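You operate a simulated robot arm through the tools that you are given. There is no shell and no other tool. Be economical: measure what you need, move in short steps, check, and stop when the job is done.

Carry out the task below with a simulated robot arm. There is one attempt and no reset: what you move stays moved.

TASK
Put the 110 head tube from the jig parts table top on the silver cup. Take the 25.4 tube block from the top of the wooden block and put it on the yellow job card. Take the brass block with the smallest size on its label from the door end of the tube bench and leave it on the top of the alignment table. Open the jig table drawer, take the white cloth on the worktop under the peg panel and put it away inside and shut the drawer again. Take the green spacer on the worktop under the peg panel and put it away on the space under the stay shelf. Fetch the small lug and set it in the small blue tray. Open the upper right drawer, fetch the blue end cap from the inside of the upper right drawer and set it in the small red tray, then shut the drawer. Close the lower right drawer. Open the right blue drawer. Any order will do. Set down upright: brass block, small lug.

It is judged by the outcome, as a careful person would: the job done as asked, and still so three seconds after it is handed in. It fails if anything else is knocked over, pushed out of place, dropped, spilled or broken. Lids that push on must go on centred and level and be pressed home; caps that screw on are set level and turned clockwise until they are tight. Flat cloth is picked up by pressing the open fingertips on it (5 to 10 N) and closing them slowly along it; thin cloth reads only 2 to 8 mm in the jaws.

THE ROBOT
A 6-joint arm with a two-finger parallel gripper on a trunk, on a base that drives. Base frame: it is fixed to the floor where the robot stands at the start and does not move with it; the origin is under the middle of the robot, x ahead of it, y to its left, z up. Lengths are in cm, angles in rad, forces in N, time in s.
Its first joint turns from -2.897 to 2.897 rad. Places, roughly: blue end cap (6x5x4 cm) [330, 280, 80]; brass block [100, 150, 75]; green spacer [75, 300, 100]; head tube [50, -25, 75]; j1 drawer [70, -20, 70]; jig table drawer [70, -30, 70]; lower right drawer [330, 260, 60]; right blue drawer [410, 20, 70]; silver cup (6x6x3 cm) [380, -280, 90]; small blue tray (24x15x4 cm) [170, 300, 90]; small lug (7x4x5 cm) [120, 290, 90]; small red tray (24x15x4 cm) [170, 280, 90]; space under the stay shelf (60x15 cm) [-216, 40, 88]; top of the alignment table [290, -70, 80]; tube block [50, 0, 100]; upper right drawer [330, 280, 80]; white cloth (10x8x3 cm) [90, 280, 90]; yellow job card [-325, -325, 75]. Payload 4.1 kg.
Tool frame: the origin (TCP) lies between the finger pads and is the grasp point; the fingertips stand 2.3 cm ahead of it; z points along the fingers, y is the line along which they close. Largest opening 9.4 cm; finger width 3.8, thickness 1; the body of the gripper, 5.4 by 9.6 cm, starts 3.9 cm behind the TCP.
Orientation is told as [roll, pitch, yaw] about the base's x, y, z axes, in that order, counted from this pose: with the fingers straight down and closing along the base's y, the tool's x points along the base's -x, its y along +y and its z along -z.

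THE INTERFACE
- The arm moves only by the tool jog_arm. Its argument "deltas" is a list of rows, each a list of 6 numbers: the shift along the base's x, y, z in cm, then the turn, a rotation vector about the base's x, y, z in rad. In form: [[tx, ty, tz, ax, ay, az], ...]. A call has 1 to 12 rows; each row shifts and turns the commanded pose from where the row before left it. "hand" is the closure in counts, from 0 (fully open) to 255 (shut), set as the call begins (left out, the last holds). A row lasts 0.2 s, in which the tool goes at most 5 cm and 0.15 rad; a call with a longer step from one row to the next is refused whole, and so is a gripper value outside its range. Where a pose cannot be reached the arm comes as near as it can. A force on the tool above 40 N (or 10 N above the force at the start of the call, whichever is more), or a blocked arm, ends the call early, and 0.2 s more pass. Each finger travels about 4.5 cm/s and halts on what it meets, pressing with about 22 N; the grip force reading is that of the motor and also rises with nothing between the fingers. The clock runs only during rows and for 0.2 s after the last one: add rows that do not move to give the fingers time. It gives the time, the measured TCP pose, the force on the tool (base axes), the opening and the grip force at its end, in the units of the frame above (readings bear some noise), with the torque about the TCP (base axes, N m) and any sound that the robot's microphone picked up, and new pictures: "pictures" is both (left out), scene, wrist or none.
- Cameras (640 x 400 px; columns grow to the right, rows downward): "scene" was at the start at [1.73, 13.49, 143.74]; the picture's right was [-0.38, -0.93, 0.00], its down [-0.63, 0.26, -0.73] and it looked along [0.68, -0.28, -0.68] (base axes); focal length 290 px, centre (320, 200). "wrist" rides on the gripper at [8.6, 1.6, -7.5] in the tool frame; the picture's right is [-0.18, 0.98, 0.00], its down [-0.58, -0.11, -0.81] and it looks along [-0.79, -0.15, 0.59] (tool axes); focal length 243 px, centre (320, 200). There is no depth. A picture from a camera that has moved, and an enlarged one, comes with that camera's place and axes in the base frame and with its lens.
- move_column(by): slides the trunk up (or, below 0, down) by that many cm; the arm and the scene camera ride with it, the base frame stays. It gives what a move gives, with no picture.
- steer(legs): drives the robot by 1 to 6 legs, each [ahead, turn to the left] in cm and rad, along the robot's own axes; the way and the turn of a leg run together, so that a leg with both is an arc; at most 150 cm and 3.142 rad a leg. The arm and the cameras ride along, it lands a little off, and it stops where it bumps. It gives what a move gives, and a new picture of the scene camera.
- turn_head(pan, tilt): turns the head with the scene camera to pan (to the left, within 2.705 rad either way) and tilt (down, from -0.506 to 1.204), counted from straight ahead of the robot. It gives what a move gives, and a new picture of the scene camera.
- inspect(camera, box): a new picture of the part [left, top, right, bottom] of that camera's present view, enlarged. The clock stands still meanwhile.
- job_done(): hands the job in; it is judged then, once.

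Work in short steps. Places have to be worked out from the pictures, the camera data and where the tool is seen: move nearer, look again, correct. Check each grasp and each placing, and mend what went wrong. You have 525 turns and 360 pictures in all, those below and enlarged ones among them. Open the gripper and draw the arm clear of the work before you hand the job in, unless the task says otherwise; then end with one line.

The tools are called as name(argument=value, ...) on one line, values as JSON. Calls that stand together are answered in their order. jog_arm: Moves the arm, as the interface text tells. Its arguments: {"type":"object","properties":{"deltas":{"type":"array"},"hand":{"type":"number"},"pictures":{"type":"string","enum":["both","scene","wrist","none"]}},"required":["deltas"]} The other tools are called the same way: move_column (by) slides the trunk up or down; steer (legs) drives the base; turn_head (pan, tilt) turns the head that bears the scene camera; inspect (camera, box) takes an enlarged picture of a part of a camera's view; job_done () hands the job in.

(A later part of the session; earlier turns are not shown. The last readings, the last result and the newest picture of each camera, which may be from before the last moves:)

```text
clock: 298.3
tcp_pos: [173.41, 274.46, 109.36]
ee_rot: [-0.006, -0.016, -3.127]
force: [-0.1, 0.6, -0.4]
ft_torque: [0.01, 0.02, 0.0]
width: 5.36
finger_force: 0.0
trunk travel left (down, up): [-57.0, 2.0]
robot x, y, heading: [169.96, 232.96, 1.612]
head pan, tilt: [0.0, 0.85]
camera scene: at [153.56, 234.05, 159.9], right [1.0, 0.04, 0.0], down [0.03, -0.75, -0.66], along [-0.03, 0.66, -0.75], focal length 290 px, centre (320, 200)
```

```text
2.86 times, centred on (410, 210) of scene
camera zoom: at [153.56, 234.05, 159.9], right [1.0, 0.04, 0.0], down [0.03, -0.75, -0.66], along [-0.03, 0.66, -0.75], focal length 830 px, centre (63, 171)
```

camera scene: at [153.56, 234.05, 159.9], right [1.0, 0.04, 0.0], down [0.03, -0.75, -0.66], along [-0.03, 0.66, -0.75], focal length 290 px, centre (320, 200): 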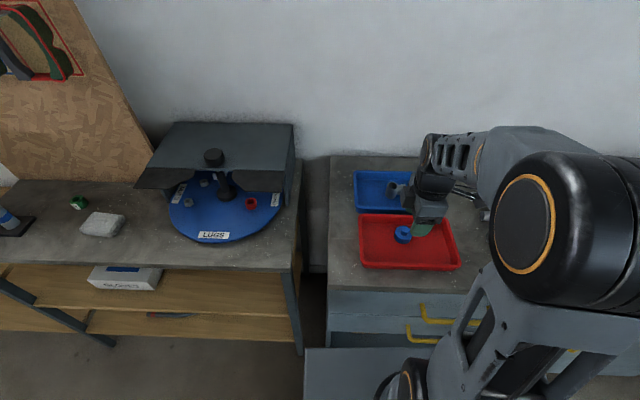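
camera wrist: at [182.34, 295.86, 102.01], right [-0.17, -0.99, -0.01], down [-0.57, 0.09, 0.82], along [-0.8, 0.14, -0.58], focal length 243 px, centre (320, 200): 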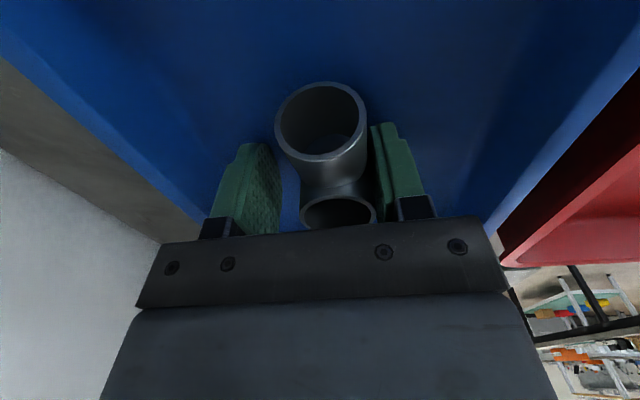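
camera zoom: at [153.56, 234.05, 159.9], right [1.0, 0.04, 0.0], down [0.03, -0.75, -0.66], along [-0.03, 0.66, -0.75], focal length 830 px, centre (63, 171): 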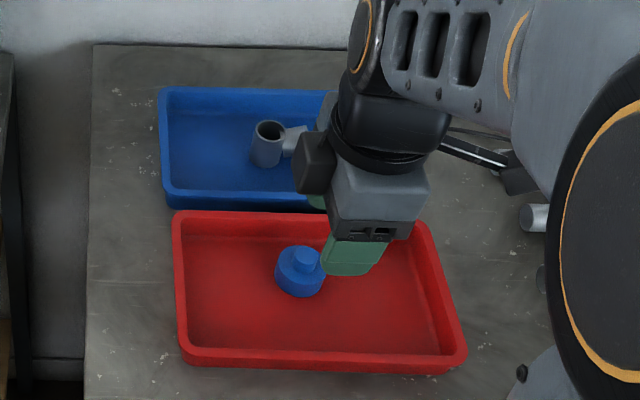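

The lug stands upright in the blue tray. Now to the upper right drawer to shut it: I drive to x≈314, y≈175 facing it.

steer(legs=[[-58, 0], [0, -1.612], [144, 0], [0, 1.571]])

jog_arm(deltas=[[0, 2, 2, 0.13, 0, 0], [0, 2, 2, 0.13, 0, 0], [0, 2, 2, 0.13, 0, 0], [0, 2, 2, 0.13, 0, 0], [0, 2, 2, 0.13, 0, 0], [0, 0, 0, 0.13, 0, 0], [0, 0, 0, 0.13, 0, 0], [0, 0, 0, 0.13, 0, 0], [0, 0, 0, 0.13, 0, 0]], hand=255, pictures="none")

move_column(by=-38)

turn_head(pan=-0.1, tilt=0.6)

```text
clock: 316.2
tcp_pos: [318.88, 214.68, 109.43]
ee_rot: [-0.006, -0.017, -3.136]
force: [-0.3, 0.0, 0.3]
ft_torque: [0.01, 0.0, 0.01]
width: 5.31
finger_force: 0.1
trunk travel left (down, up): [-57.0, 2.0]
robot x, y, heading: [315.39, 173.14, 1.602]
head pan, tilt: [0.0, 0.85]
camera scene: at [298.62, 174.47, 159.9], right [1.0, 0.03, 0.0], down [0.02, -0.75, -0.66], along [-0.02, 0.66, -0.75], focal length 290 px, centre (320, 200)
```

scene: 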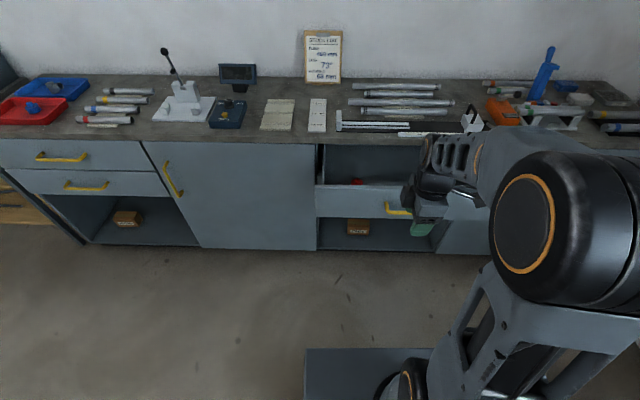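

```text
clock: 318.2
tcp_pos: [318.9, 224.57, 124.76]
ee_rot: [-1.071, 0.021, 3.109]
force: [0.2, 0.6, -0.4]
ft_torque: [0.0, 0.01, 0.01]
width: 0.0
finger_force: 21.3
out of reach, approached as far as the arm can: row 8, 9
trunk travel left (down, up): [-57.0, 2.0]
robot x, y, heading: [315.52, 173.12, 1.609]
head pan, tilt: [0.0, 0.85]
```

```text
clock: 321.9
tcp_pos: [318.75, 224.44, 86.57]
ee_rot: [-1.072, 0.019, 3.114]
force: [0.8, 0.2, 0.9]
ft_torque: [0.02, -0.02, -0.01]
width: 0.0
finger_force: 21.9
trunk travel left (down, up): [-19.0, 40.0]
robot x, y, heading: [315.19, 173.58, 1.601]
head pan, tilt: [0.0, 0.85]
```

```text
clock: 322.6
tcp_pos: [318.93, 224.41, 86.75]
ee_rot: [-1.072, 0.018, 3.111]
force: [-0.1, 1.2, -0.4]
ft_torque: [0.01, 0.04, -0.03]
width: 0.01
finger_force: 21.6
trunk travel left (down, up): [-19.0, 40.0]
robot x, y, heading: [315.2, 173.13, 1.6]
head pan, tilt: [-0.099, 0.6]
camera scene: at [299.48, 175.48, 123.99], right [1.0, -0.07, 0.0], down [-0.04, -0.56, -0.82], along [0.06, 0.82, -0.57], focal length 290 px, centre (320, 200)
```

scene: 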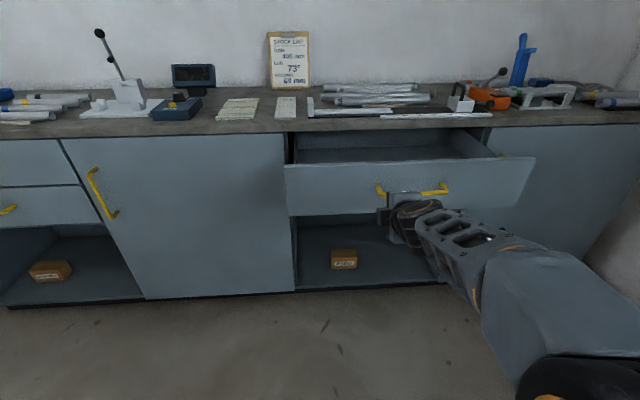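

I line the fist up at x≈311, z≈79 left of the handle, then push with the base.

jog_arm(deltas=[[-2.5, 0, -2.5, 0, 0, 0], [-2.5, 0, -2.5, 0, 0, 0], [-2.5, 0, -2.5, 0, 0, 0], [0, 0, 0, 0.1, 0, 0], [0, 0, 0, 0, 0, 0]])

```text
clock: 323.8
tcp_pos: [311.16, 224.44, 79.19]
ee_rot: [-1.173, 0.017, 3.11]
force: [-0.5, 0.1, -0.1]
ft_torque: [-0.01, 0.0, -0.01]
width: 0.0
finger_force: 22.4
out of reach, approached as far as the arm can: row 1
trunk travel left (down, up): [-19.0, 40.0]
robot x, y, heading: [315.3, 172.75, 1.603]
head pan, tilt: [-0.099, 0.6]
camera scene: at [299.48, 175.48, 123.99], right [1.0, -0.07, 0.0], down [-0.04, -0.56, -0.83], along [0.06, 0.82, -0.56], focal length 290 px, centre (320, 200)
camera wrist: at [319.74, 216.64, 80.69], right [-0.18, -0.38, -0.91], down [-0.61, -0.68, 0.4], along [-0.77, 0.63, -0.11], focal length 243 px, centre (320, 200)
```

scene: 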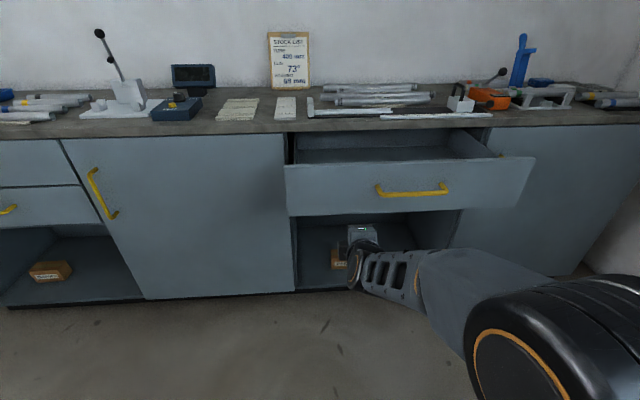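
wrist: 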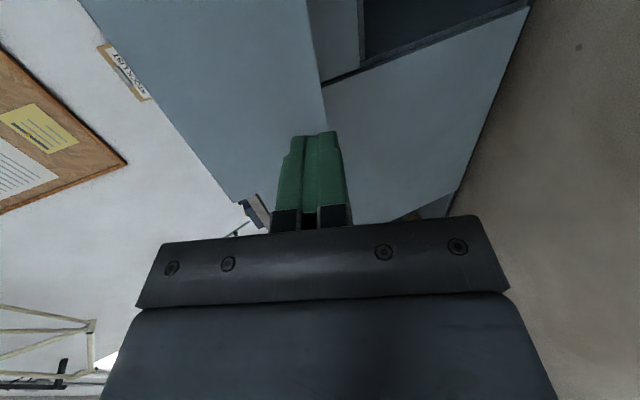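

steer(legs=[[20, 0], [15, 0]])

jog_arm(deltas=[[0, 0.5, 0, 0, 0, 0], [0, 0.5, 0, 0, 0, 0], [0, 0.5, 0, 0, 0, 0], [0, 0.5, 0, 0, 0, 0], [0, 0.5, 0, 0, 0, 0], [0, 0.5, 0, 0, 0, 0], [0, 0.5, 0, 0, 0, 0], [0, 0.5, 0, 0, 0, 0], [0, 0.5, 0, 0, 0, 0], [0, 0.5, 0, 0, 0, 0]], pictures="scene")

```text
clock: 326.4
tcp_pos: [310.4, 259.49, 79.26]
ee_rot: [-1.171, 0.016, 3.108]
force: [-0.2, -1.1, -0.3]
ft_torque: [-0.01, 0.01, 0.01]
width: 0.02
finger_force: 22.1
trunk travel left (down, up): [-19.0, 40.0]
robot x, y, heading: [314.36, 208.31, 1.596]
head pan, tilt: [-0.099, 0.6]
camera scene: at [298.49, 210.59, 123.99], right [1.0, -0.07, 0.0], down [-0.04, -0.56, -0.83], along [0.06, 0.82, -0.56], focal length 290 px, centre (320, 200)
```

scene: 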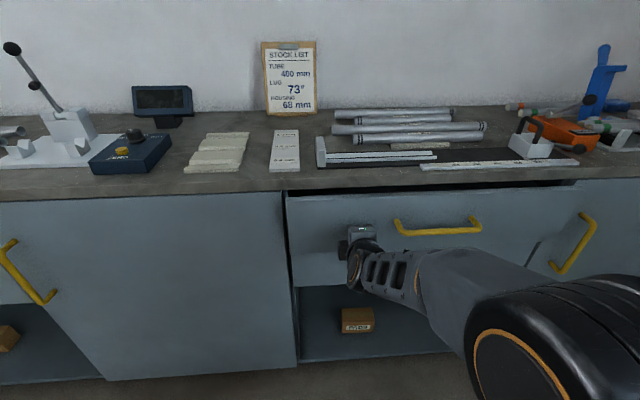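

```text
clock: 328.5
tcp_pos: [310.28, 263.84, 79.22]
ee_rot: [-1.17, 0.017, 3.108]
force: [2.0, -25.8, 9.8]
ft_torque: [0.23, 0.17, 0.4]
width: 0.0
finger_force: 22.4
trunk travel left (down, up): [-19.0, 40.0]
robot x, y, heading: [314.09, 208.09, 1.601]
head pan, tilt: [-0.099, 0.6]
stopped in row 10: the force on the tool passed its limit (the readings are from after the stop); the commanded pose is now the measured one
camera scene: at [298.52, 210.2, 124.02], right [1.0, -0.07, 0.0], down [-0.04, -0.56, -0.83], along [0.06, 0.82, -0.56], focal length 290 px, centre (320, 200)
```

scene: 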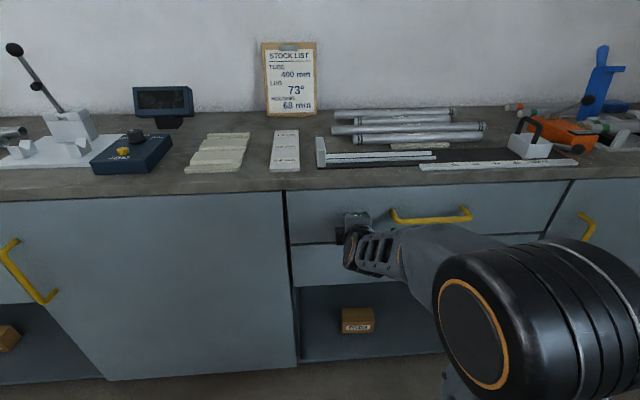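

Upper drawer is shut (same stop as the lower). I back off, raise, point the tool down, and head west to the tube bench's door end.

steer(legs=[[-14, 0]])

move_column(by=36)

jog_arm(deltas=[[0.5, -1.5, 0, -0.13, 0, 0], [0.5, -1.5, 0, -0.13, 0, 0], [0.5, -1.5, 0, -0.13, 0, 0], [0.5, -1.5, 0, -0.13, 0, 0], [0.5, -1.5, 0, -0.13, 0, 0], [0.5, -1.5, 0, -0.13, 0, 0], [0.5, -1.5, 0, -0.13, 0, 0], [0, -1.5, 0, -0.13, 0, 0], [0, -1.5, 0, -0.13, 0, 0]], hand=0, pictures="none")

steer(legs=[[0, 1.541], [140, 0]])

turn_head(pan=0.3, tilt=0.6)

```text
clock: 329.8
tcp_pos: [310.67, 250.01, 79.0]
ee_rot: [-1.165, 0.015, 3.111]
force: [0.5, 0.3, -0.2]
ft_torque: [0.0, -0.05, -0.03]
width: 0.0
finger_force: 22.5
trunk travel left (down, up): [-19.0, 40.0]
robot x, y, heading: [314.34, 193.85, 1.598]
head pan, tilt: [-0.099, 0.6]
camera scene: at [298.88, 196.47, 123.99], right [1.0, -0.07, 0.0], down [-0.04, -0.56, -0.83], along [0.06, 0.82, -0.57], focal length 290 px, centre (320, 200)
```

scene: 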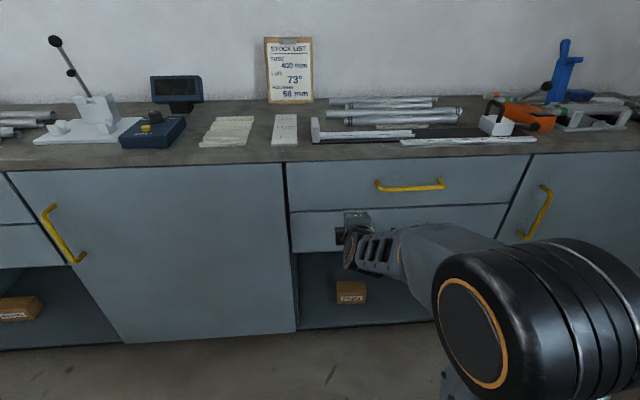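

```text
clock: 333.3
tcp_pos: [310.7, 249.99, 115.07]
ee_rot: [-1.166, 0.017, 3.11]
force: [-0.1, -0.7, -0.9]
ft_torque: [-0.02, -0.01, -0.02]
width: 0.0
finger_force: 22.2
trunk travel left (down, up): [-55.0, 4.0]
robot x, y, heading: [314.69, 194.16, 1.598]
head pan, tilt: [-0.099, 0.6]
```

```text
clock: 335.3
tcp_pos: [310.49, 240.23, 112.1]
ee_rot: [-0.342, -0.104, -3.085]
force: [-0.1, -0.6, -0.2]
ft_torque: [-0.03, 0.02, 0.03]
width: 9.43
finger_force: 0.1
out of reach, approached as far as the arm can: row 2, 3, 4, 5, 6, 7
trunk travel left (down, up): [-55.0, 4.0]
robot x, y, heading: [314.53, 194.1, 1.6]
head pan, tilt: [-0.099, 0.6]
```

```text
clock: 346.2
tcp_pos: [127.7, 187.3, 112.02]
ee_rot: [-0.346, -0.104, -1.516]
force: [0.7, 0.1, -0.1]
ft_torque: [-0.03, -0.01, 0.01]
width: 9.43
finger_force: 0.1
trunk travel left (down, up): [-55.0, 4.0]
robot x, y, heading: [173.86, 191.45, -3.116]
head pan, tilt: [-0.099, 0.6]
camera scene: at [171.48, 175.39, 159.99], right [0.08, 1.0, 0.0], down [0.56, -0.04, -0.83], along [-0.82, 0.06, -0.56], focal length 290 px, centre (320, 200)
```

scene: 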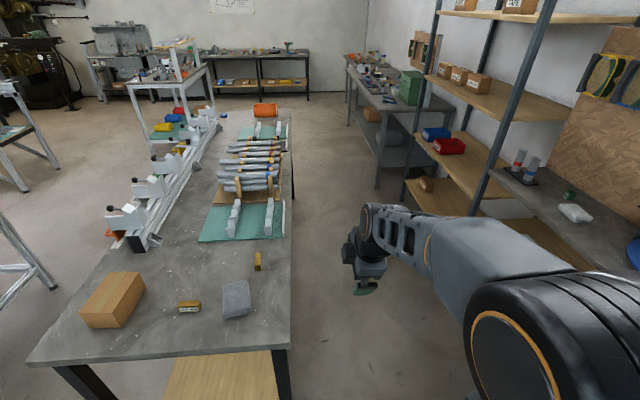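

```text
clock: 347.0
tcp_pos: [127.86, 187.26, 112.12]
ee_rot: [-0.344, -0.104, -1.518]
force: [-0.2, 0.4, -0.6]
ft_torque: [0.0, 0.01, 0.0]
width: 9.42
finger_force: 0.0
trunk travel left (down, up): [-55.0, 4.0]
robot x, y, heading: [173.75, 191.66, -3.119]
head pan, tilt: [0.3, 0.6]
camera scene: at [171.92, 171.91, 159.99], right [-0.32, 0.95, 0.0], down [0.54, 0.18, -0.83], along [-0.78, -0.26, -0.56], focal length 290 px, centre (320, 200)
```

scene: 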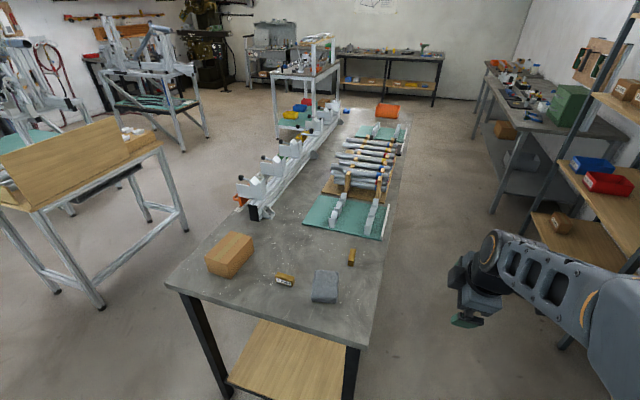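

inspect(camera="scene", box=[260, 235, 380, 310])

```text
5.33 times, centred on (320, 272) of scene
camera zoom: at [171.92, 171.91, 159.99], right [-0.32, 0.95, 0.0], down [0.54, 0.18, -0.83], along [-0.78, -0.26, -0.56], focal length 1549 px, centre (320, -187)
```

zoom: 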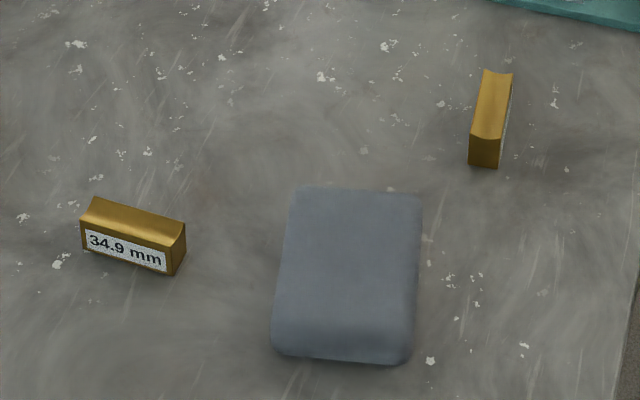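

One brass block reads 34.9 mm; the other's label faces +y. I drive to the lane north of the bench, facing it.

steer(legs=[[0, -0.411], [80, 0], [0, 1.957]])

turn_head(pan=-0.1, tilt=0.7)

```text
clock: 357.2
tcp_pos: [105.51, 174.96, 112.13]
ee_rot: [-0.345, -0.106, 0.051]
force: [0.8, -0.2, -0.6]
ft_torque: [-0.02, 0.01, 0.01]
width: 9.4
finger_force: 0.0
trunk travel left (down, up): [-55.0, 4.0]
robot x, y, heading: [101.7, 221.27, -1.548]
head pan, tilt: [0.3, 0.6]
camera scene: at [120.96, 218.93, 159.99], right [-0.95, -0.31, 0.0], down [-0.18, 0.54, -0.83], along [0.26, -0.78, -0.56], focal length 290 px, centre (320, 200)
```

scene: 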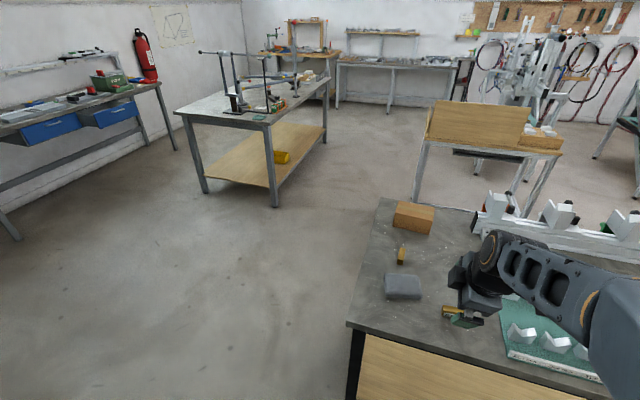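

```text
clock: 358.1
tcp_pos: [105.53, 174.89, 112.1]
ee_rot: [-0.343, -0.106, 0.052]
force: [-0.3, 0.2, 0.5]
ft_torque: [-0.02, -0.02, 0.0]
width: 9.41
finger_force: 0.1
trunk travel left (down, up): [-55.0, 4.0]
robot x, y, heading: [102.04, 220.81, -1.554]
head pan, tilt: [-0.099, 0.7]
camera scene: at [117.5, 218.85, 159.13], right [-1.0, 0.08, 0.0], down [0.05, 0.64, -0.77], along [-0.06, -0.76, -0.64], focal length 290 px, centre (320, 200)
```

scene: 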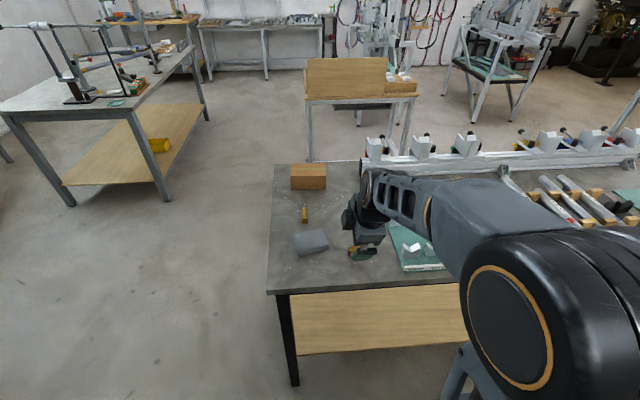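

inspect(camera="scene", box=[285, 195, 385, 270])

jog_arm(deltas=[[0, 0, 0, 0.115, 0.035, 0], [0, 0, 0, 0.115, 0.035, 0], [0, 0, 0, 0.115, 0.035, 0], [0, 0, 0, 0, 0, -0.14], [0, 0, 0, 0, 0, -0.14], [0, 0, 0, 0, 0, -0.14], [0, 0, 0, 0, 0, -0.14], [0, 0, 0, 0, 0, -0.14], [0, 0, 0, 0, 0, -0.14]], pictures="wrist")

```text
5.33 times, centred on (335, 232) of scene
camera zoom: at [117.5, 218.85, 159.13], right [-1.0, 0.08, 0.0], down [0.05, 0.64, -0.77], along [-0.06, -0.76, -0.64], focal length 1549 px, centre (240, 27)
```

zoom: 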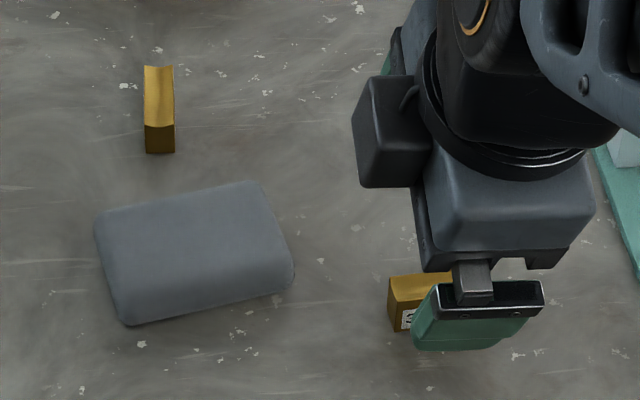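

```text
clock: 360.1
tcp_pos: [105.54, 174.87, 112.12]
ee_rot: [0.005, -0.014, -0.813]
force: [-0.5, -0.1, 0.0]
ft_torque: [0.02, 0.0, -0.01]
width: 9.38
finger_force: 0.0
trunk travel left (down, up): [-55.0, 4.0]
robot x, y, heading: [101.78, 221.27, -1.55]
head pan, tilt: [-0.099, 0.7]
camera wrist: at [100.73, 182.26, 119.46], right [0.84, 0.54, 0.01], down [0.31, -0.49, 0.81], along [0.44, -0.68, -0.58], focal length 243 px, centre (320, 200)
```

wrist: 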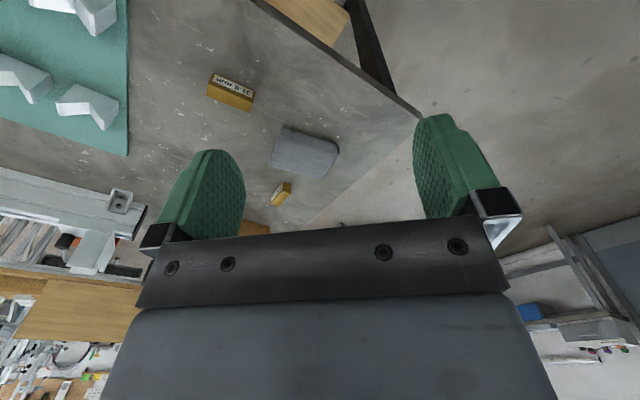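

inspect(camera="wrist", box=[190, 55, 290, 120])

```text
6.15 times, centred on (240, 88) of wrist
camera zoom: at [100.73, 182.26, 119.46], right [0.84, 0.54, 0.01], down [0.31, -0.49, 0.81], along [0.44, -0.68, -0.58], focal length 1493 px, centre (812, 892)
```

zoom: 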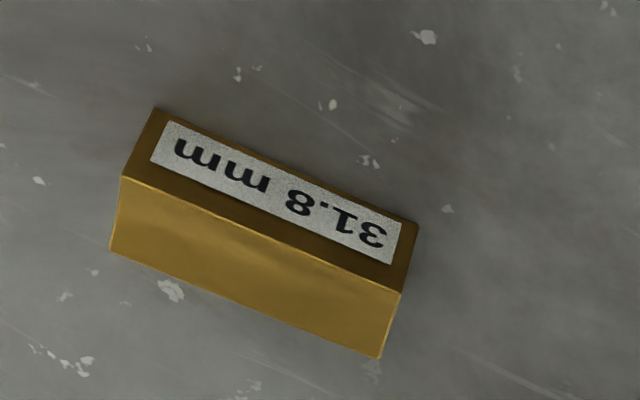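

inspect(camera="scene", box=[265, 150, 425, 290])

```text
2.86 times, centred on (345, 220) of scene
camera zoom: at [117.49, 218.85, 159.13], right [-1.0, 0.08, 0.0], down [0.05, 0.64, -0.76], along [-0.06, -0.76, -0.64], focal length 830 px, centre (249, 143)
```

zoom: 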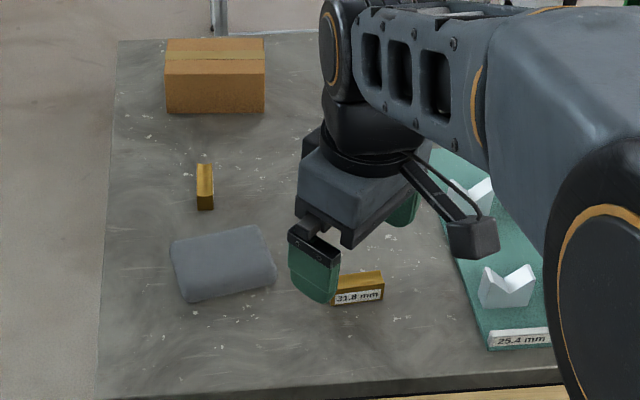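

It reads 31.8 mm (the other is 34.9), so 31.8 is the one, at about (100.6, 159.6, 86). I turn the fingers to close across it and go above.

jog_arm(deltas=[[-0.7, -2.2, -1, 0, 0, 0.13], [-0.7, -2.2, -1, 0, 0, 0.13], [-0.7, -2.2, -1, 0, 0, 0.13], [-0.7, -2.2, -1, 0, 0, 0.13], [-0.7, -2.2, -1, 0, 0, 0.13], [-0.7, -2.2, -1, 0, 0, 0.13], [-0.7, -2.1, -2, 0, 0, 0.13], [0, 0, -2, 0, 0, 0]], hand=115, pictures="both")

```text
clock: 361.9
tcp_pos: [100.33, 159.74, 101.98]
ee_rot: [0.005, -0.014, 0.102]
force: [0.5, 0.5, -0.6]
ft_torque: [-0.01, 0.01, -0.01]
width: 5.18
finger_force: 0.1
trunk travel left (down, up): [-55.0, 4.0]
robot x, y, heading: [101.82, 220.94, -1.549]
head pan, tilt: [-0.099, 0.7]
camera scene: at [117.48, 218.82, 159.13], right [-1.0, 0.08, 0.0], down [0.05, 0.64, -0.76], along [-0.06, -0.76, -0.64], focal length 290 px, centre (320, 200)
camera wrist: at [91.67, 160.33, 109.33], right [0.08, 1.0, 0.01], down [0.58, -0.06, 0.81], along [0.81, -0.06, -0.58], focal length 243 px, centre (320, 200)
```

scene: 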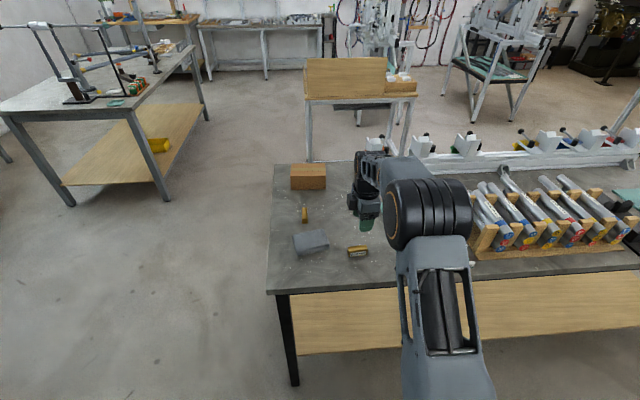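
wrist: 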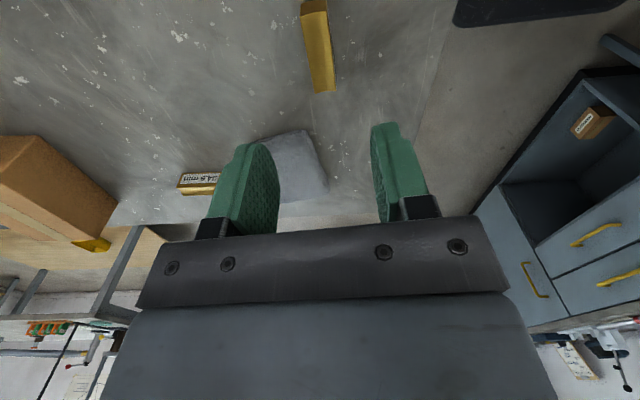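

Aligned. Descend to just above, then to the grip height.

jog_arm(deltas=[[0.5, -0.1, -4, 0, 0, 0], [0, 0, -4, 0, 0, 0], [0, 0, -3, 0, 0, 0], [0, 0, 0, 0, 0, 0]], pictures="wrist")

```text
clock: 362.9
tcp_pos: [100.8, 159.43, 91.11]
ee_rot: [0.005, -0.012, 0.1]
force: [0.3, 0.3, 0.0]
ft_torque: [-0.02, -0.01, 0.01]
width: 5.17
finger_force: 0.0
trunk travel left (down, up): [-55.0, 4.0]
robot x, y, heading: [101.5, 221.14, -1.551]
head pan, tilt: [-0.099, 0.7]
camera wrist: at [92.13, 159.99, 98.41], right [0.09, 1.0, 0.01], down [0.58, -0.06, 0.81], along [0.81, -0.07, -0.58], focal length 243 px, centre (320, 200)
```

wrist: 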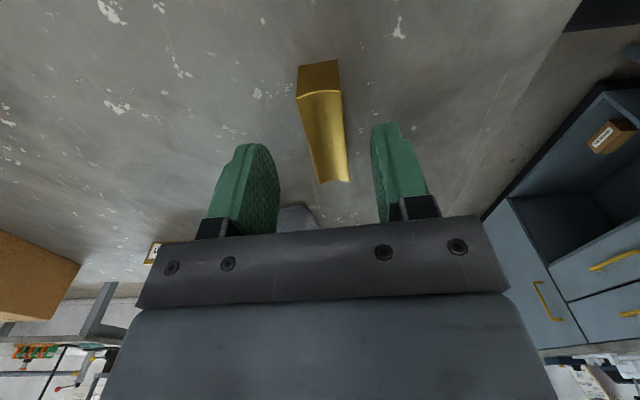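

jog_arm(deltas=[[0, 0.2, 0, 0, 0, 0.12], [0, 0, -1.5, 0, 0, 0.05], [0, 0, -1, 0, 0, 0], [0, 0, -0.5, 0, 0, 0], [0, 0, -0.4, 0, 0, 0], [0, 0, -0.3, 0, 0, 0]], pictures="wrist")

```text
clock: 364.2
tcp_pos: [100.99, 159.49, 88.36]
ee_rot: [-0.008, -0.008, 0.271]
force: [0.8, 5.4, 17.5]
ft_torque: [0.6, 0.42, -0.22]
width: 5.38
finger_force: 2.9
trunk travel left (down, up): [-55.0, 4.0]
robot x, y, heading: [101.92, 221.05, -1.558]
head pan, tilt: [-0.099, 0.7]
stopped in row 6: the force on the tool passed its limit (the readings are from after the stop); the commanded pose is now the measured one
camera wrist: at [92.27, 158.66, 95.69], right [-0.09, 1.0, -0.01], down [0.58, 0.05, 0.81], along [0.81, 0.07, -0.58], focal length 243 px, centre (320, 200)
```

wrist: 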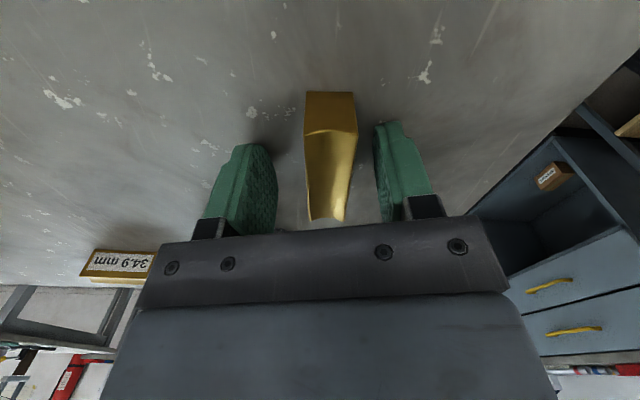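

Fingertips touched the bench (z≈86). I lift 0.3 and close.

jog_arm(deltas=[[0, 0.1, 0.35, 0, 0, 0], [0, 0, 0, 0, 0, 0]], pictures="none")

jog_arm(deltas=[[0, 0, 0, 0, 0, 0], [0, 0, 0, 0, 0, 0], [0, 0, 0, 0, 0, 0], [0, 0, 0, 0, 0, 0]], hand=255, pictures="wrist")

```text
clock: 364.8
tcp_pos: [101.04, 159.54, 88.25]
ee_rot: [-0.005, -0.008, 0.271]
force: [0.2, -0.5, 0.0]
ft_torque: [-0.01, -0.03, 0.02]
width: 5.19
finger_force: 0.2
trunk travel left (down, up): [-55.0, 4.0]
robot x, y, heading: [101.65, 220.99, -1.55]
head pan, tilt: [-0.099, 0.7]
```

```text
clock: 365.8
tcp_pos: [100.97, 159.41, 88.46]
ee_rot: [-0.004, -0.009, 0.27]
force: [-0.3, 0.4, -0.3]
ft_torque: [0.01, 0.04, -0.01]
width: 1.96
finger_force: 22.1
trunk travel left (down, up): [-55.0, 4.0]
robot x, y, heading: [101.66, 220.91, -1.552]
head pan, tilt: [-0.099, 0.7]
camera wrist: at [92.23, 158.66, 95.74], right [-0.09, 1.0, 0.0], down [0.58, 0.05, 0.81], along [0.81, 0.07, -0.58], focal length 243 px, centre (320, 200)
```

wrist: 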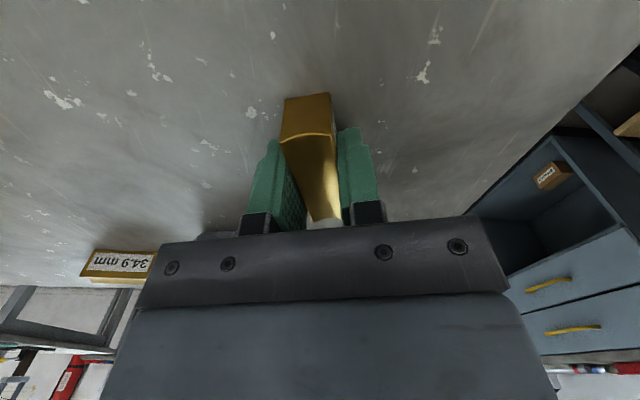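

Block gripped (1.96 cm). I lift, fold and drive toward the north end of the alignment table to look for a free spot.

jog_arm(deltas=[[0, 0, 3, 0, 0, 0], [0, 0, 5, 0, 0, 0], [0, 0, 5, 0, 0, 0], [0, 0, 5, 0, 0, 0], [0, 0, 5, 0, 0, 0], [0, 4, 0, 0, 0, 0], [0, 4, 0, 0, 0, 0], [0, 4, 0, 0, 0, 0], [0, 4, 0, 0, 0, 0], [0, 4, 0, 0, 0, 0]], pictures="none")

steer(legs=[[0, 1.55], [100, 0], [91, 0], [0, -1.571], [130, 0]])

turn_head(pan=0.0, tilt=0.5)

```text
clock: 368.0
tcp_pos: [101.11, 179.64, 111.4]
ee_rot: [-0.004, -0.008, 0.27]
force: [0.1, 1.1, -2.4]
ft_torque: [0.03, -0.02, 0.0]
width: 1.99
finger_force: 21.9
trunk travel left (down, up): [-55.0, 4.0]
robot x, y, heading: [102.01, 220.8, -1.55]
head pan, tilt: [-0.099, 0.7]
```

```text
clock: 391.2
tcp_pos: [285.8, 47.83, 111.33]
ee_rot: [-0.002, -0.01, 0.241]
force: [-0.4, -0.2, -2.7]
ft_torque: [0.01, -0.01, 0.03]
width: 1.99
finger_force: 22.1
trunk travel left (down, up): [-55.0, 4.0]
robot x, y, heading: [287.35, 89.48, -1.583]
head pan, tilt: [-0.099, 0.7]
camera scene: at [303.47, 86.7, 159.13], right [-0.99, 0.11, 0.0], down [0.07, 0.64, -0.76], along [-0.08, -0.76, -0.64], focal length 290 px, centre (320, 200)
```

scene: 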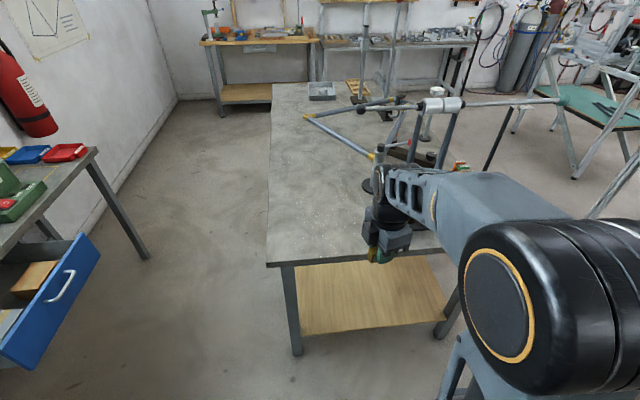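

```text
clock: 391.9
tcp_pos: [285.83, 47.93, 111.2]
ee_rot: [-0.004, -0.008, 0.243]
force: [-1.1, 0.0, -3.4]
ft_torque: [0.0, 0.01, 0.0]
width: 1.98
finger_force: 21.9
trunk travel left (down, up): [-55.0, 4.0]
robot x, y, heading: [287.41, 89.34, -1.582]
head pan, tilt: [0.0, 0.499]
camera scene: at [304.3, 86.07, 160.89], right [-1.0, 0.01, 0.0], down [0.01, 0.48, -0.88], along [-0.01, -0.88, -0.48], focal length 290 px, centre (320, 200)
```

scene: 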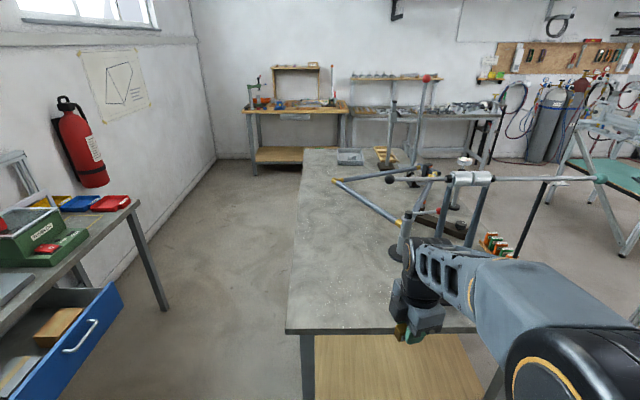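

The north-east corner of the alignment table is free. I drive 20 cm closer and reach to about (295, 8).

steer(legs=[[20, 0]])

jog_arm(deltas=[[1.5, -3, 0, 0, 0, 0], [1.5, -3, 0, 0, 0, 0], [1.5, -3, 0, 0, 0, 0], [1.5, -3, 0, 0, 0, 0], [1.5, -3, 0, 0, 0, 0], [1.5, -3, 0, 0, 0, 0], [0, -2, -3, 0, 0, 0], [0, 0, -3, 0, 0, 0]])

```text
clock: 393.5
tcp_pos: [285.66, 27.91, 111.28]
ee_rot: [-0.003, -0.008, 0.24]
force: [-0.2, -0.1, -2.8]
ft_torque: [-0.01, -0.02, -0.02]
width: 2.0
finger_force: 22.1
trunk travel left (down, up): [-55.0, 4.0]
robot x, y, heading: [287.47, 69.44, -1.582]
head pan, tilt: [0.0, 0.499]
camera scene: at [304.08, 66.06, 160.9], right [-1.0, 0.01, 0.0], down [0.01, 0.48, -0.88], along [-0.01, -0.88, -0.48], focal length 290 px, centre (320, 200)
```

scene: 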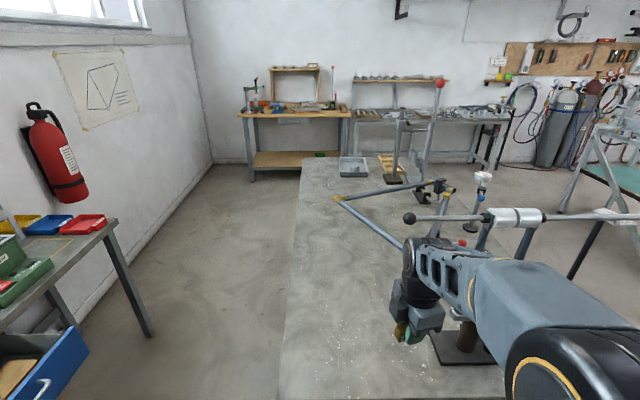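

```text
clock: 395.3
tcp_pos: [294.5, 7.86, 105.27]
ee_rot: [-0.004, -0.01, 0.24]
force: [0.0, -0.4, -3.0]
ft_torque: [0.06, -0.02, 0.02]
width: 2.02
finger_force: 22.3
trunk travel left (down, up): [-55.0, 4.0]
robot x, y, heading: [287.32, 69.3, -1.584]
head pan, tilt: [0.0, 0.499]
camera scene: at [304.09, 66.1, 160.9], right [-1.0, 0.01, 0.0], down [0.01, 0.48, -0.88], along [-0.01, -0.88, -0.48], focal length 290 px, centre (320, 200)
camera wrist: at [285.7, 7.35, 112.61], right [-0.06, 1.0, 0.0], down [0.58, 0.03, 0.81], along [0.81, 0.04, -0.58], focal length 243 px, centre (320, 200)
```

scene: 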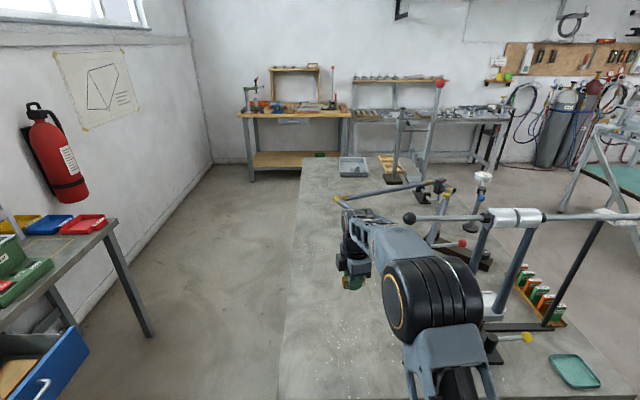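
wrist: 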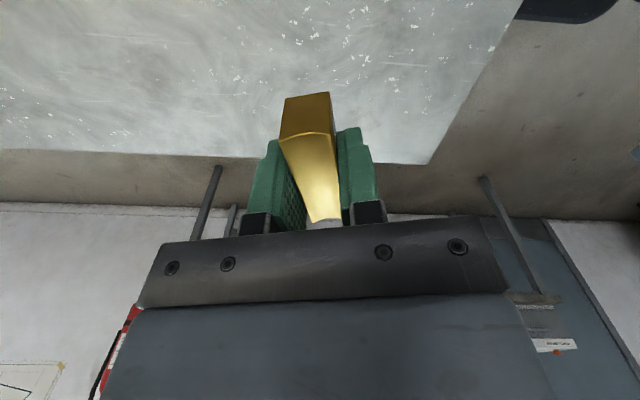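

Free surface below. Descend, slowly at the end.

jog_arm(deltas=[[0, 0, -4, 0, 0, 0], [0, 0, -4, 0, 0, 0], [0, 0, -2, 0, 0, 0], [0, 0, -1, 0, 0, 0], [0, 0, -1, 0, 0, 0], [0, 0, -1, 0, 0, 0], [0, 0, -1, 0, 0, 0]], pictures="wrist")

```text
clock: 396.9
tcp_pos: [294.78, 7.92, 91.2]
ee_rot: [-0.003, -0.009, 0.241]
force: [-0.1, 0.1, -2.5]
ft_torque: [0.02, -0.01, 0.01]
width: 1.99
finger_force: 21.8
trunk travel left (down, up): [-55.0, 4.0]
robot x, y, heading: [287.39, 69.71, -1.577]
head pan, tilt: [0.0, 0.499]
camera wrist: at [285.88, 7.36, 98.56], right [-0.06, 1.0, 0.0], down [0.58, 0.03, 0.81], along [0.81, 0.04, -0.58], focal length 243 px, centre (320, 200)
```

wrist: 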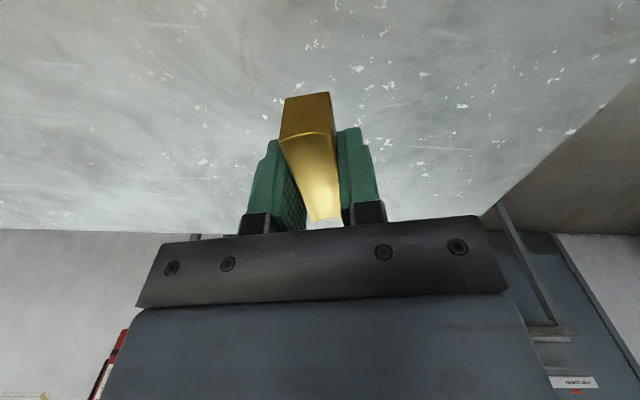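

jog_arm(deltas=[[0, 0, -0.5, 0, 0, 0], [0, 0, -0.5, 0, 0, 0], [0, 0, -0.5, 0, 0, 0], [0, 0, -0.5, 0, 0, 0], [0, 0, -0.4, 0, 0, 0], [0, 0, -0.4, 0, 0, 0], [0, 0, -0.4, 0, 0, 0], [0, 0, -0.4, 0, 0, 0], [0, 0, -0.4, 0, 0, 0], [0, 0, -0.4, 0, 0, 0]], pictures="wrist")

```text
clock: 399.1
tcp_pos: [294.55, 8.08, 86.9]
ee_rot: [-0.004, -0.009, 0.241]
force: [-0.1, 0.7, -3.0]
ft_torque: [0.01, 0.03, 0.01]
width: 1.99
finger_force: 22.2
trunk travel left (down, up): [-55.0, 4.0]
robot x, y, heading: [287.38, 69.34, -1.583]
head pan, tilt: [0.0, 0.499]
camera wrist: at [285.82, 7.43, 94.21], right [-0.06, 1.0, 0.0], down [0.58, 0.03, 0.81], along [0.81, 0.04, -0.58], focal length 243 px, centre (320, 200)
```

wrist: 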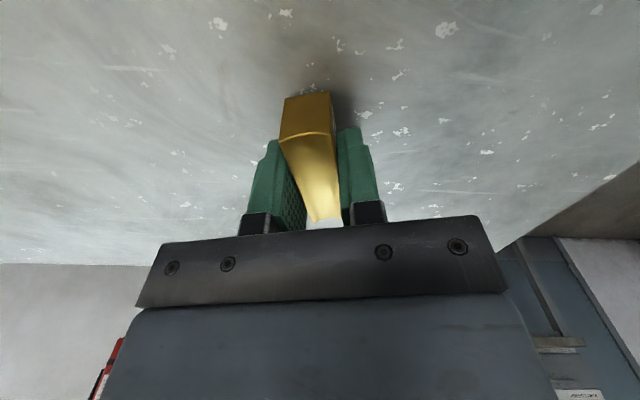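

Shadow shows it is close; continue in small steps to contact.

jog_arm(deltas=[[0, 0, -0.35, 0, 0, 0], [0, 0, -0.35, 0, 0, 0], [0, 0, -0.35, 0, 0, 0], [0, 0, -0.35, 0, 0, 0], [0, 0, -0.35, 0, 0, 0], [0, 0, -0.35, 0, 0, 0], [0, 0, -0.35, 0, 0, 0], [0, 0, -0.35, 0, 0, 0]], pictures="none")

```text
clock: 400.1
tcp_pos: [294.61, 7.99, 86.42]
ee_rot: [-0.015, -0.006, 0.24]
force: [-2.1, 14.3, 20.7]
ft_torque: [0.63, 0.46, -0.27]
width: 2.0
finger_force: 21.9
trunk travel left (down, up): [-55.0, 4.0]
robot x, y, heading: [287.77, 69.26, -1.582]
head pan, tilt: [0.0, 0.499]
stopped in row 4: the force on the tool passed its limit (the readings are from after the stop); the commanded pose is now the measured one
```

Contact at z≈86.4. I release and lift.

jog_arm(deltas=[[0, 0, 0.1, 0, 0, 0], [0, 0, 0, 0, 0, 0], [0, 0, 0, 0, 0, 0]], hand=120, pictures="none")

jog_arm(deltas=[[0, 0, 2, 0, 0, 0], [0, 0, 4, 0, 0, 0], [0, 0, 5, 0, 0, 0], [0, 0, 5, 0, 0, 0], [0, 0, 5, 0, 0, 0]], pictures="wrist")

```text
clock: 400.9
tcp_pos: [294.68, 7.34, 86.52]
ee_rot: [-0.019, -0.006, 0.24]
force: [5.5, -18.3, 23.2]
ft_torque: [0.07, 0.42, 0.38]
width: 4.06
finger_force: 0.1
trunk travel left (down, up): [-55.0, 4.0]
robot x, y, heading: [287.47, 69.08, -1.579]
head pan, tilt: [0.0, 0.499]
```

```text
clock: 402.1
tcp_pos: [294.72, 7.86, 107.1]
ee_rot: [-0.011, -0.007, 0.241]
force: [0.5, -0.9, -0.6]
ft_torque: [-0.01, 0.0, 0.03]
width: 4.97
finger_force: 0.1
trunk travel left (down, up): [-55.0, 4.0]
robot x, y, heading: [288.0, 69.74, -1.581]
head pan, tilt: [0.0, 0.499]
camera wrist: at [285.94, 7.25, 114.51], right [-0.06, 1.0, -0.01], down [0.58, 0.04, 0.81], along [0.81, 0.04, -0.58], focal length 243 px, centre (320, 200)
```

wrist: 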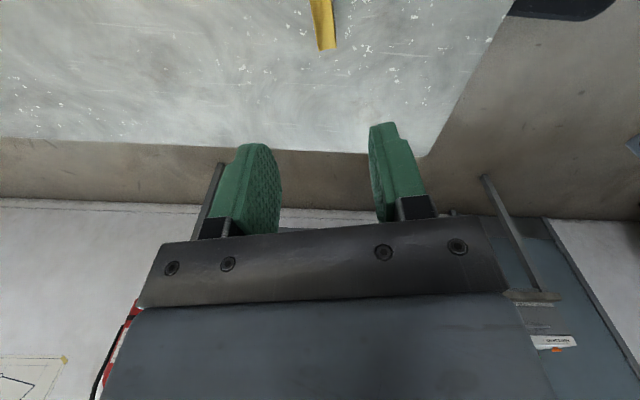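

The brass block stands upright on the alignment table. Next the jig table drawer: I drive to the gap east of that table and look at its −y side.

jog_arm(deltas=[[-1, 4, 0, 0, 0, 0], [-1, 4, 0, 0, 0, 0], [-1, 4, 0, 0, 0, 0], [-1, 4, 0, 0, 0, 0], [-1, 4, 0, 0, 0, 0]], pictures="none")

steer(legs=[[-8, 0], [0, -1.56], [115, 0], [0, 1.571], [150, 0]])

turn_head(pan=-1.4, tilt=0.5)

```text
clock: 403.3
tcp_pos: [289.62, 27.73, 107.21]
ee_rot: [-0.013, -0.007, 0.242]
force: [0.6, -0.1, 0.4]
ft_torque: [0.02, -0.01, -0.01]
width: 4.98
finger_force: 0.2
trunk travel left (down, up): [-55.0, 4.0]
robot x, y, heading: [287.35, 69.19, -1.579]
head pan, tilt: [0.0, 0.499]
```

```text
clock: 424.3
tcp_pos: [170.05, -108.48, 107.21]
ee_rot: [-0.013, -0.007, 0.224]
force: [-0.5, -0.9, 0.1]
ft_torque: [0.0, -0.01, 0.0]
width: 4.97
finger_force: 0.0
trunk travel left (down, up): [-55.0, 4.0]
robot x, y, heading: [168.59, -66.82, -1.601]
head pan, tilt: [0.0, 0.499]
camera scene: at [185.15, -70.26, 160.9], right [-1.0, 0.03, 0.0], down [0.01, 0.48, -0.88], along [-0.02, -0.88, -0.48], focal length 290 px, centre (320, 200)
```

scene: 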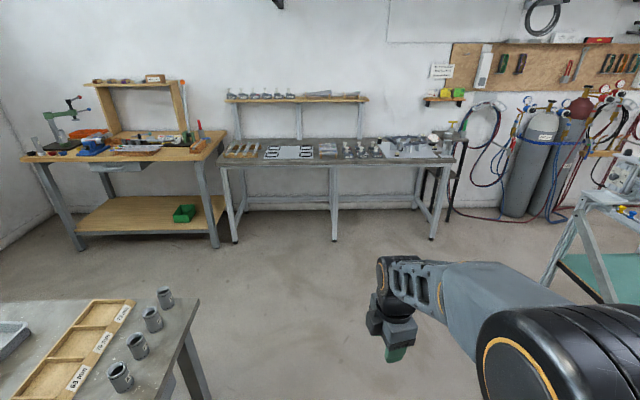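

```text
clock: 425.9
tcp_pos: [170.18, -108.5, 107.33]
ee_rot: [-0.012, -0.008, 0.222]
force: [-0.7, -0.8, 0.5]
ft_torque: [0.01, 0.01, -0.01]
width: 5.0
finger_force: 0.0
trunk travel left (down, up): [-55.0, 4.0]
robot x, y, heading: [168.49, -66.88, -1.599]
head pan, tilt: [-1.4, 0.499]
camera scene: at [176.4, -62.45, 160.9], right [-0.14, 0.99, 0.0], down [0.47, 0.07, -0.88], along [-0.87, -0.13, -0.48], focal length 290 px, centre (320, 200)
```

scene: 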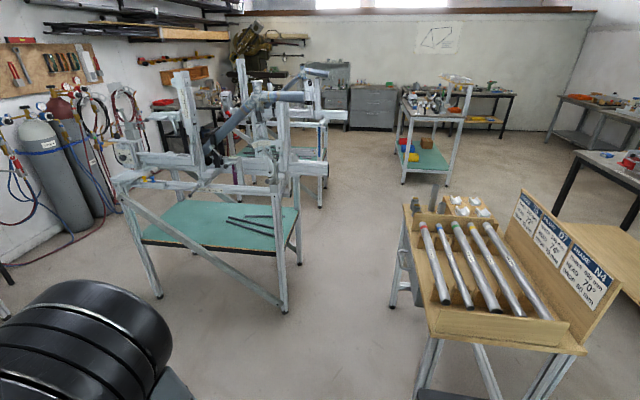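

The stand's corner is at (45, −107), so I tuck the arm to the robot's right and turn at (82, −86), facing the drawer.

jog_arm(deltas=[[-4, 0.5, 0, 0, 0, 0], [-4, 0.5, 0, 0, 0, 0], [-4, 1, 0, 0, 0, 0], [-4, 1, 0, 0, 0, 0], [-4, 2, 0, 0, 0, 0], [-4, 2, 0, 0, 0, 0], [-4, 2, 0, 0, 0, 0], [-2, 2, 0, 0, 0, 0]], pictures="none")

steer(legs=[[0, -1.325], [88, 0], [0, -1.788]])

turn_head(pan=0.1, tilt=0.85)

```text
clock: 427.7
tcp_pos: [140.09, -97.46, 107.2]
ee_rot: [-0.011, -0.007, 0.224]
force: [-0.2, 0.1, 0.4]
ft_torque: [0.02, -0.01, 0.01]
width: 4.98
finger_force: 0.0
trunk travel left (down, up): [-55.0, 4.0]
robot x, y, heading: [168.61, -66.53, -1.602]
head pan, tilt: [-1.4, 0.499]
```

```text
clock: 439.8
tcp_pos: [110.9, -54.15, 107.36]
ee_rot: [-0.011, -0.007, -2.883]
force: [0.8, 0.7, 0.2]
ft_torque: [0.02, -0.01, -0.02]
width: 4.96
finger_force: 0.1
trunk travel left (down, up): [-55.0, 4.0]
robot x, y, heading: [83.41, -85.86, 1.581]
head pan, tilt: [-1.4, 0.499]
camera scene: at [75.99, -90.51, 160.9], right [0.18, -0.98, 0.0], down [-0.47, -0.09, -0.88], along [0.86, 0.16, -0.48], focal length 290 px, centre (320, 200)
```

scene: 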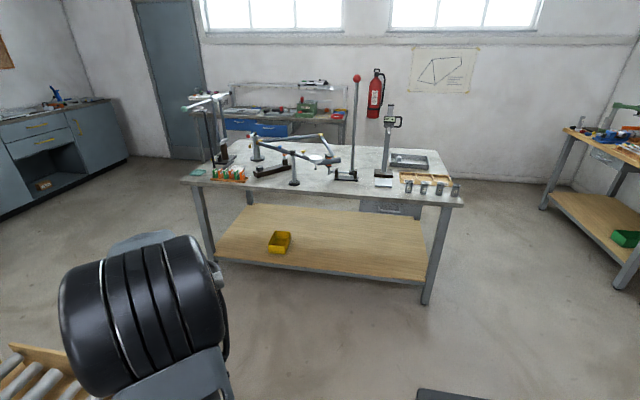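

```text
clock: 441.4
tcp_pos: [110.92, -54.09, 107.32]
ee_rot: [-0.013, -0.005, -2.881]
force: [0.4, -0.6, 1.1]
ft_torque: [0.02, -0.05, -0.03]
width: 4.96
finger_force: 0.0
trunk travel left (down, up): [-55.0, 4.0]
robot x, y, heading: [83.92, -85.57, 1.581]
head pan, tilt: [0.099, 0.85]
camera scene: at [66.19, -84.36, 157.9], right [0.99, 0.11, 0.0], down [0.08, -0.75, -0.66], along [-0.07, 0.66, -0.75], focal length 290 px, centre (320, 200)
```

scene: 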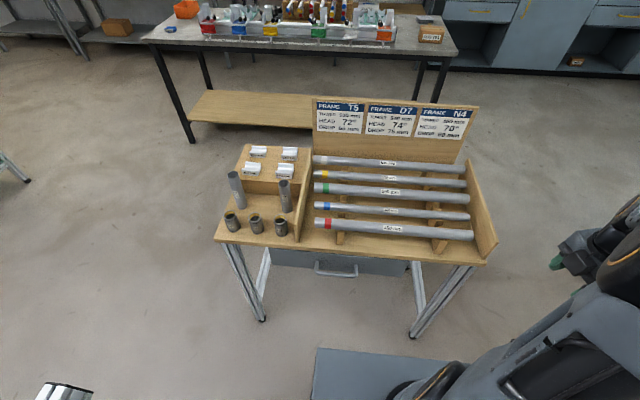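

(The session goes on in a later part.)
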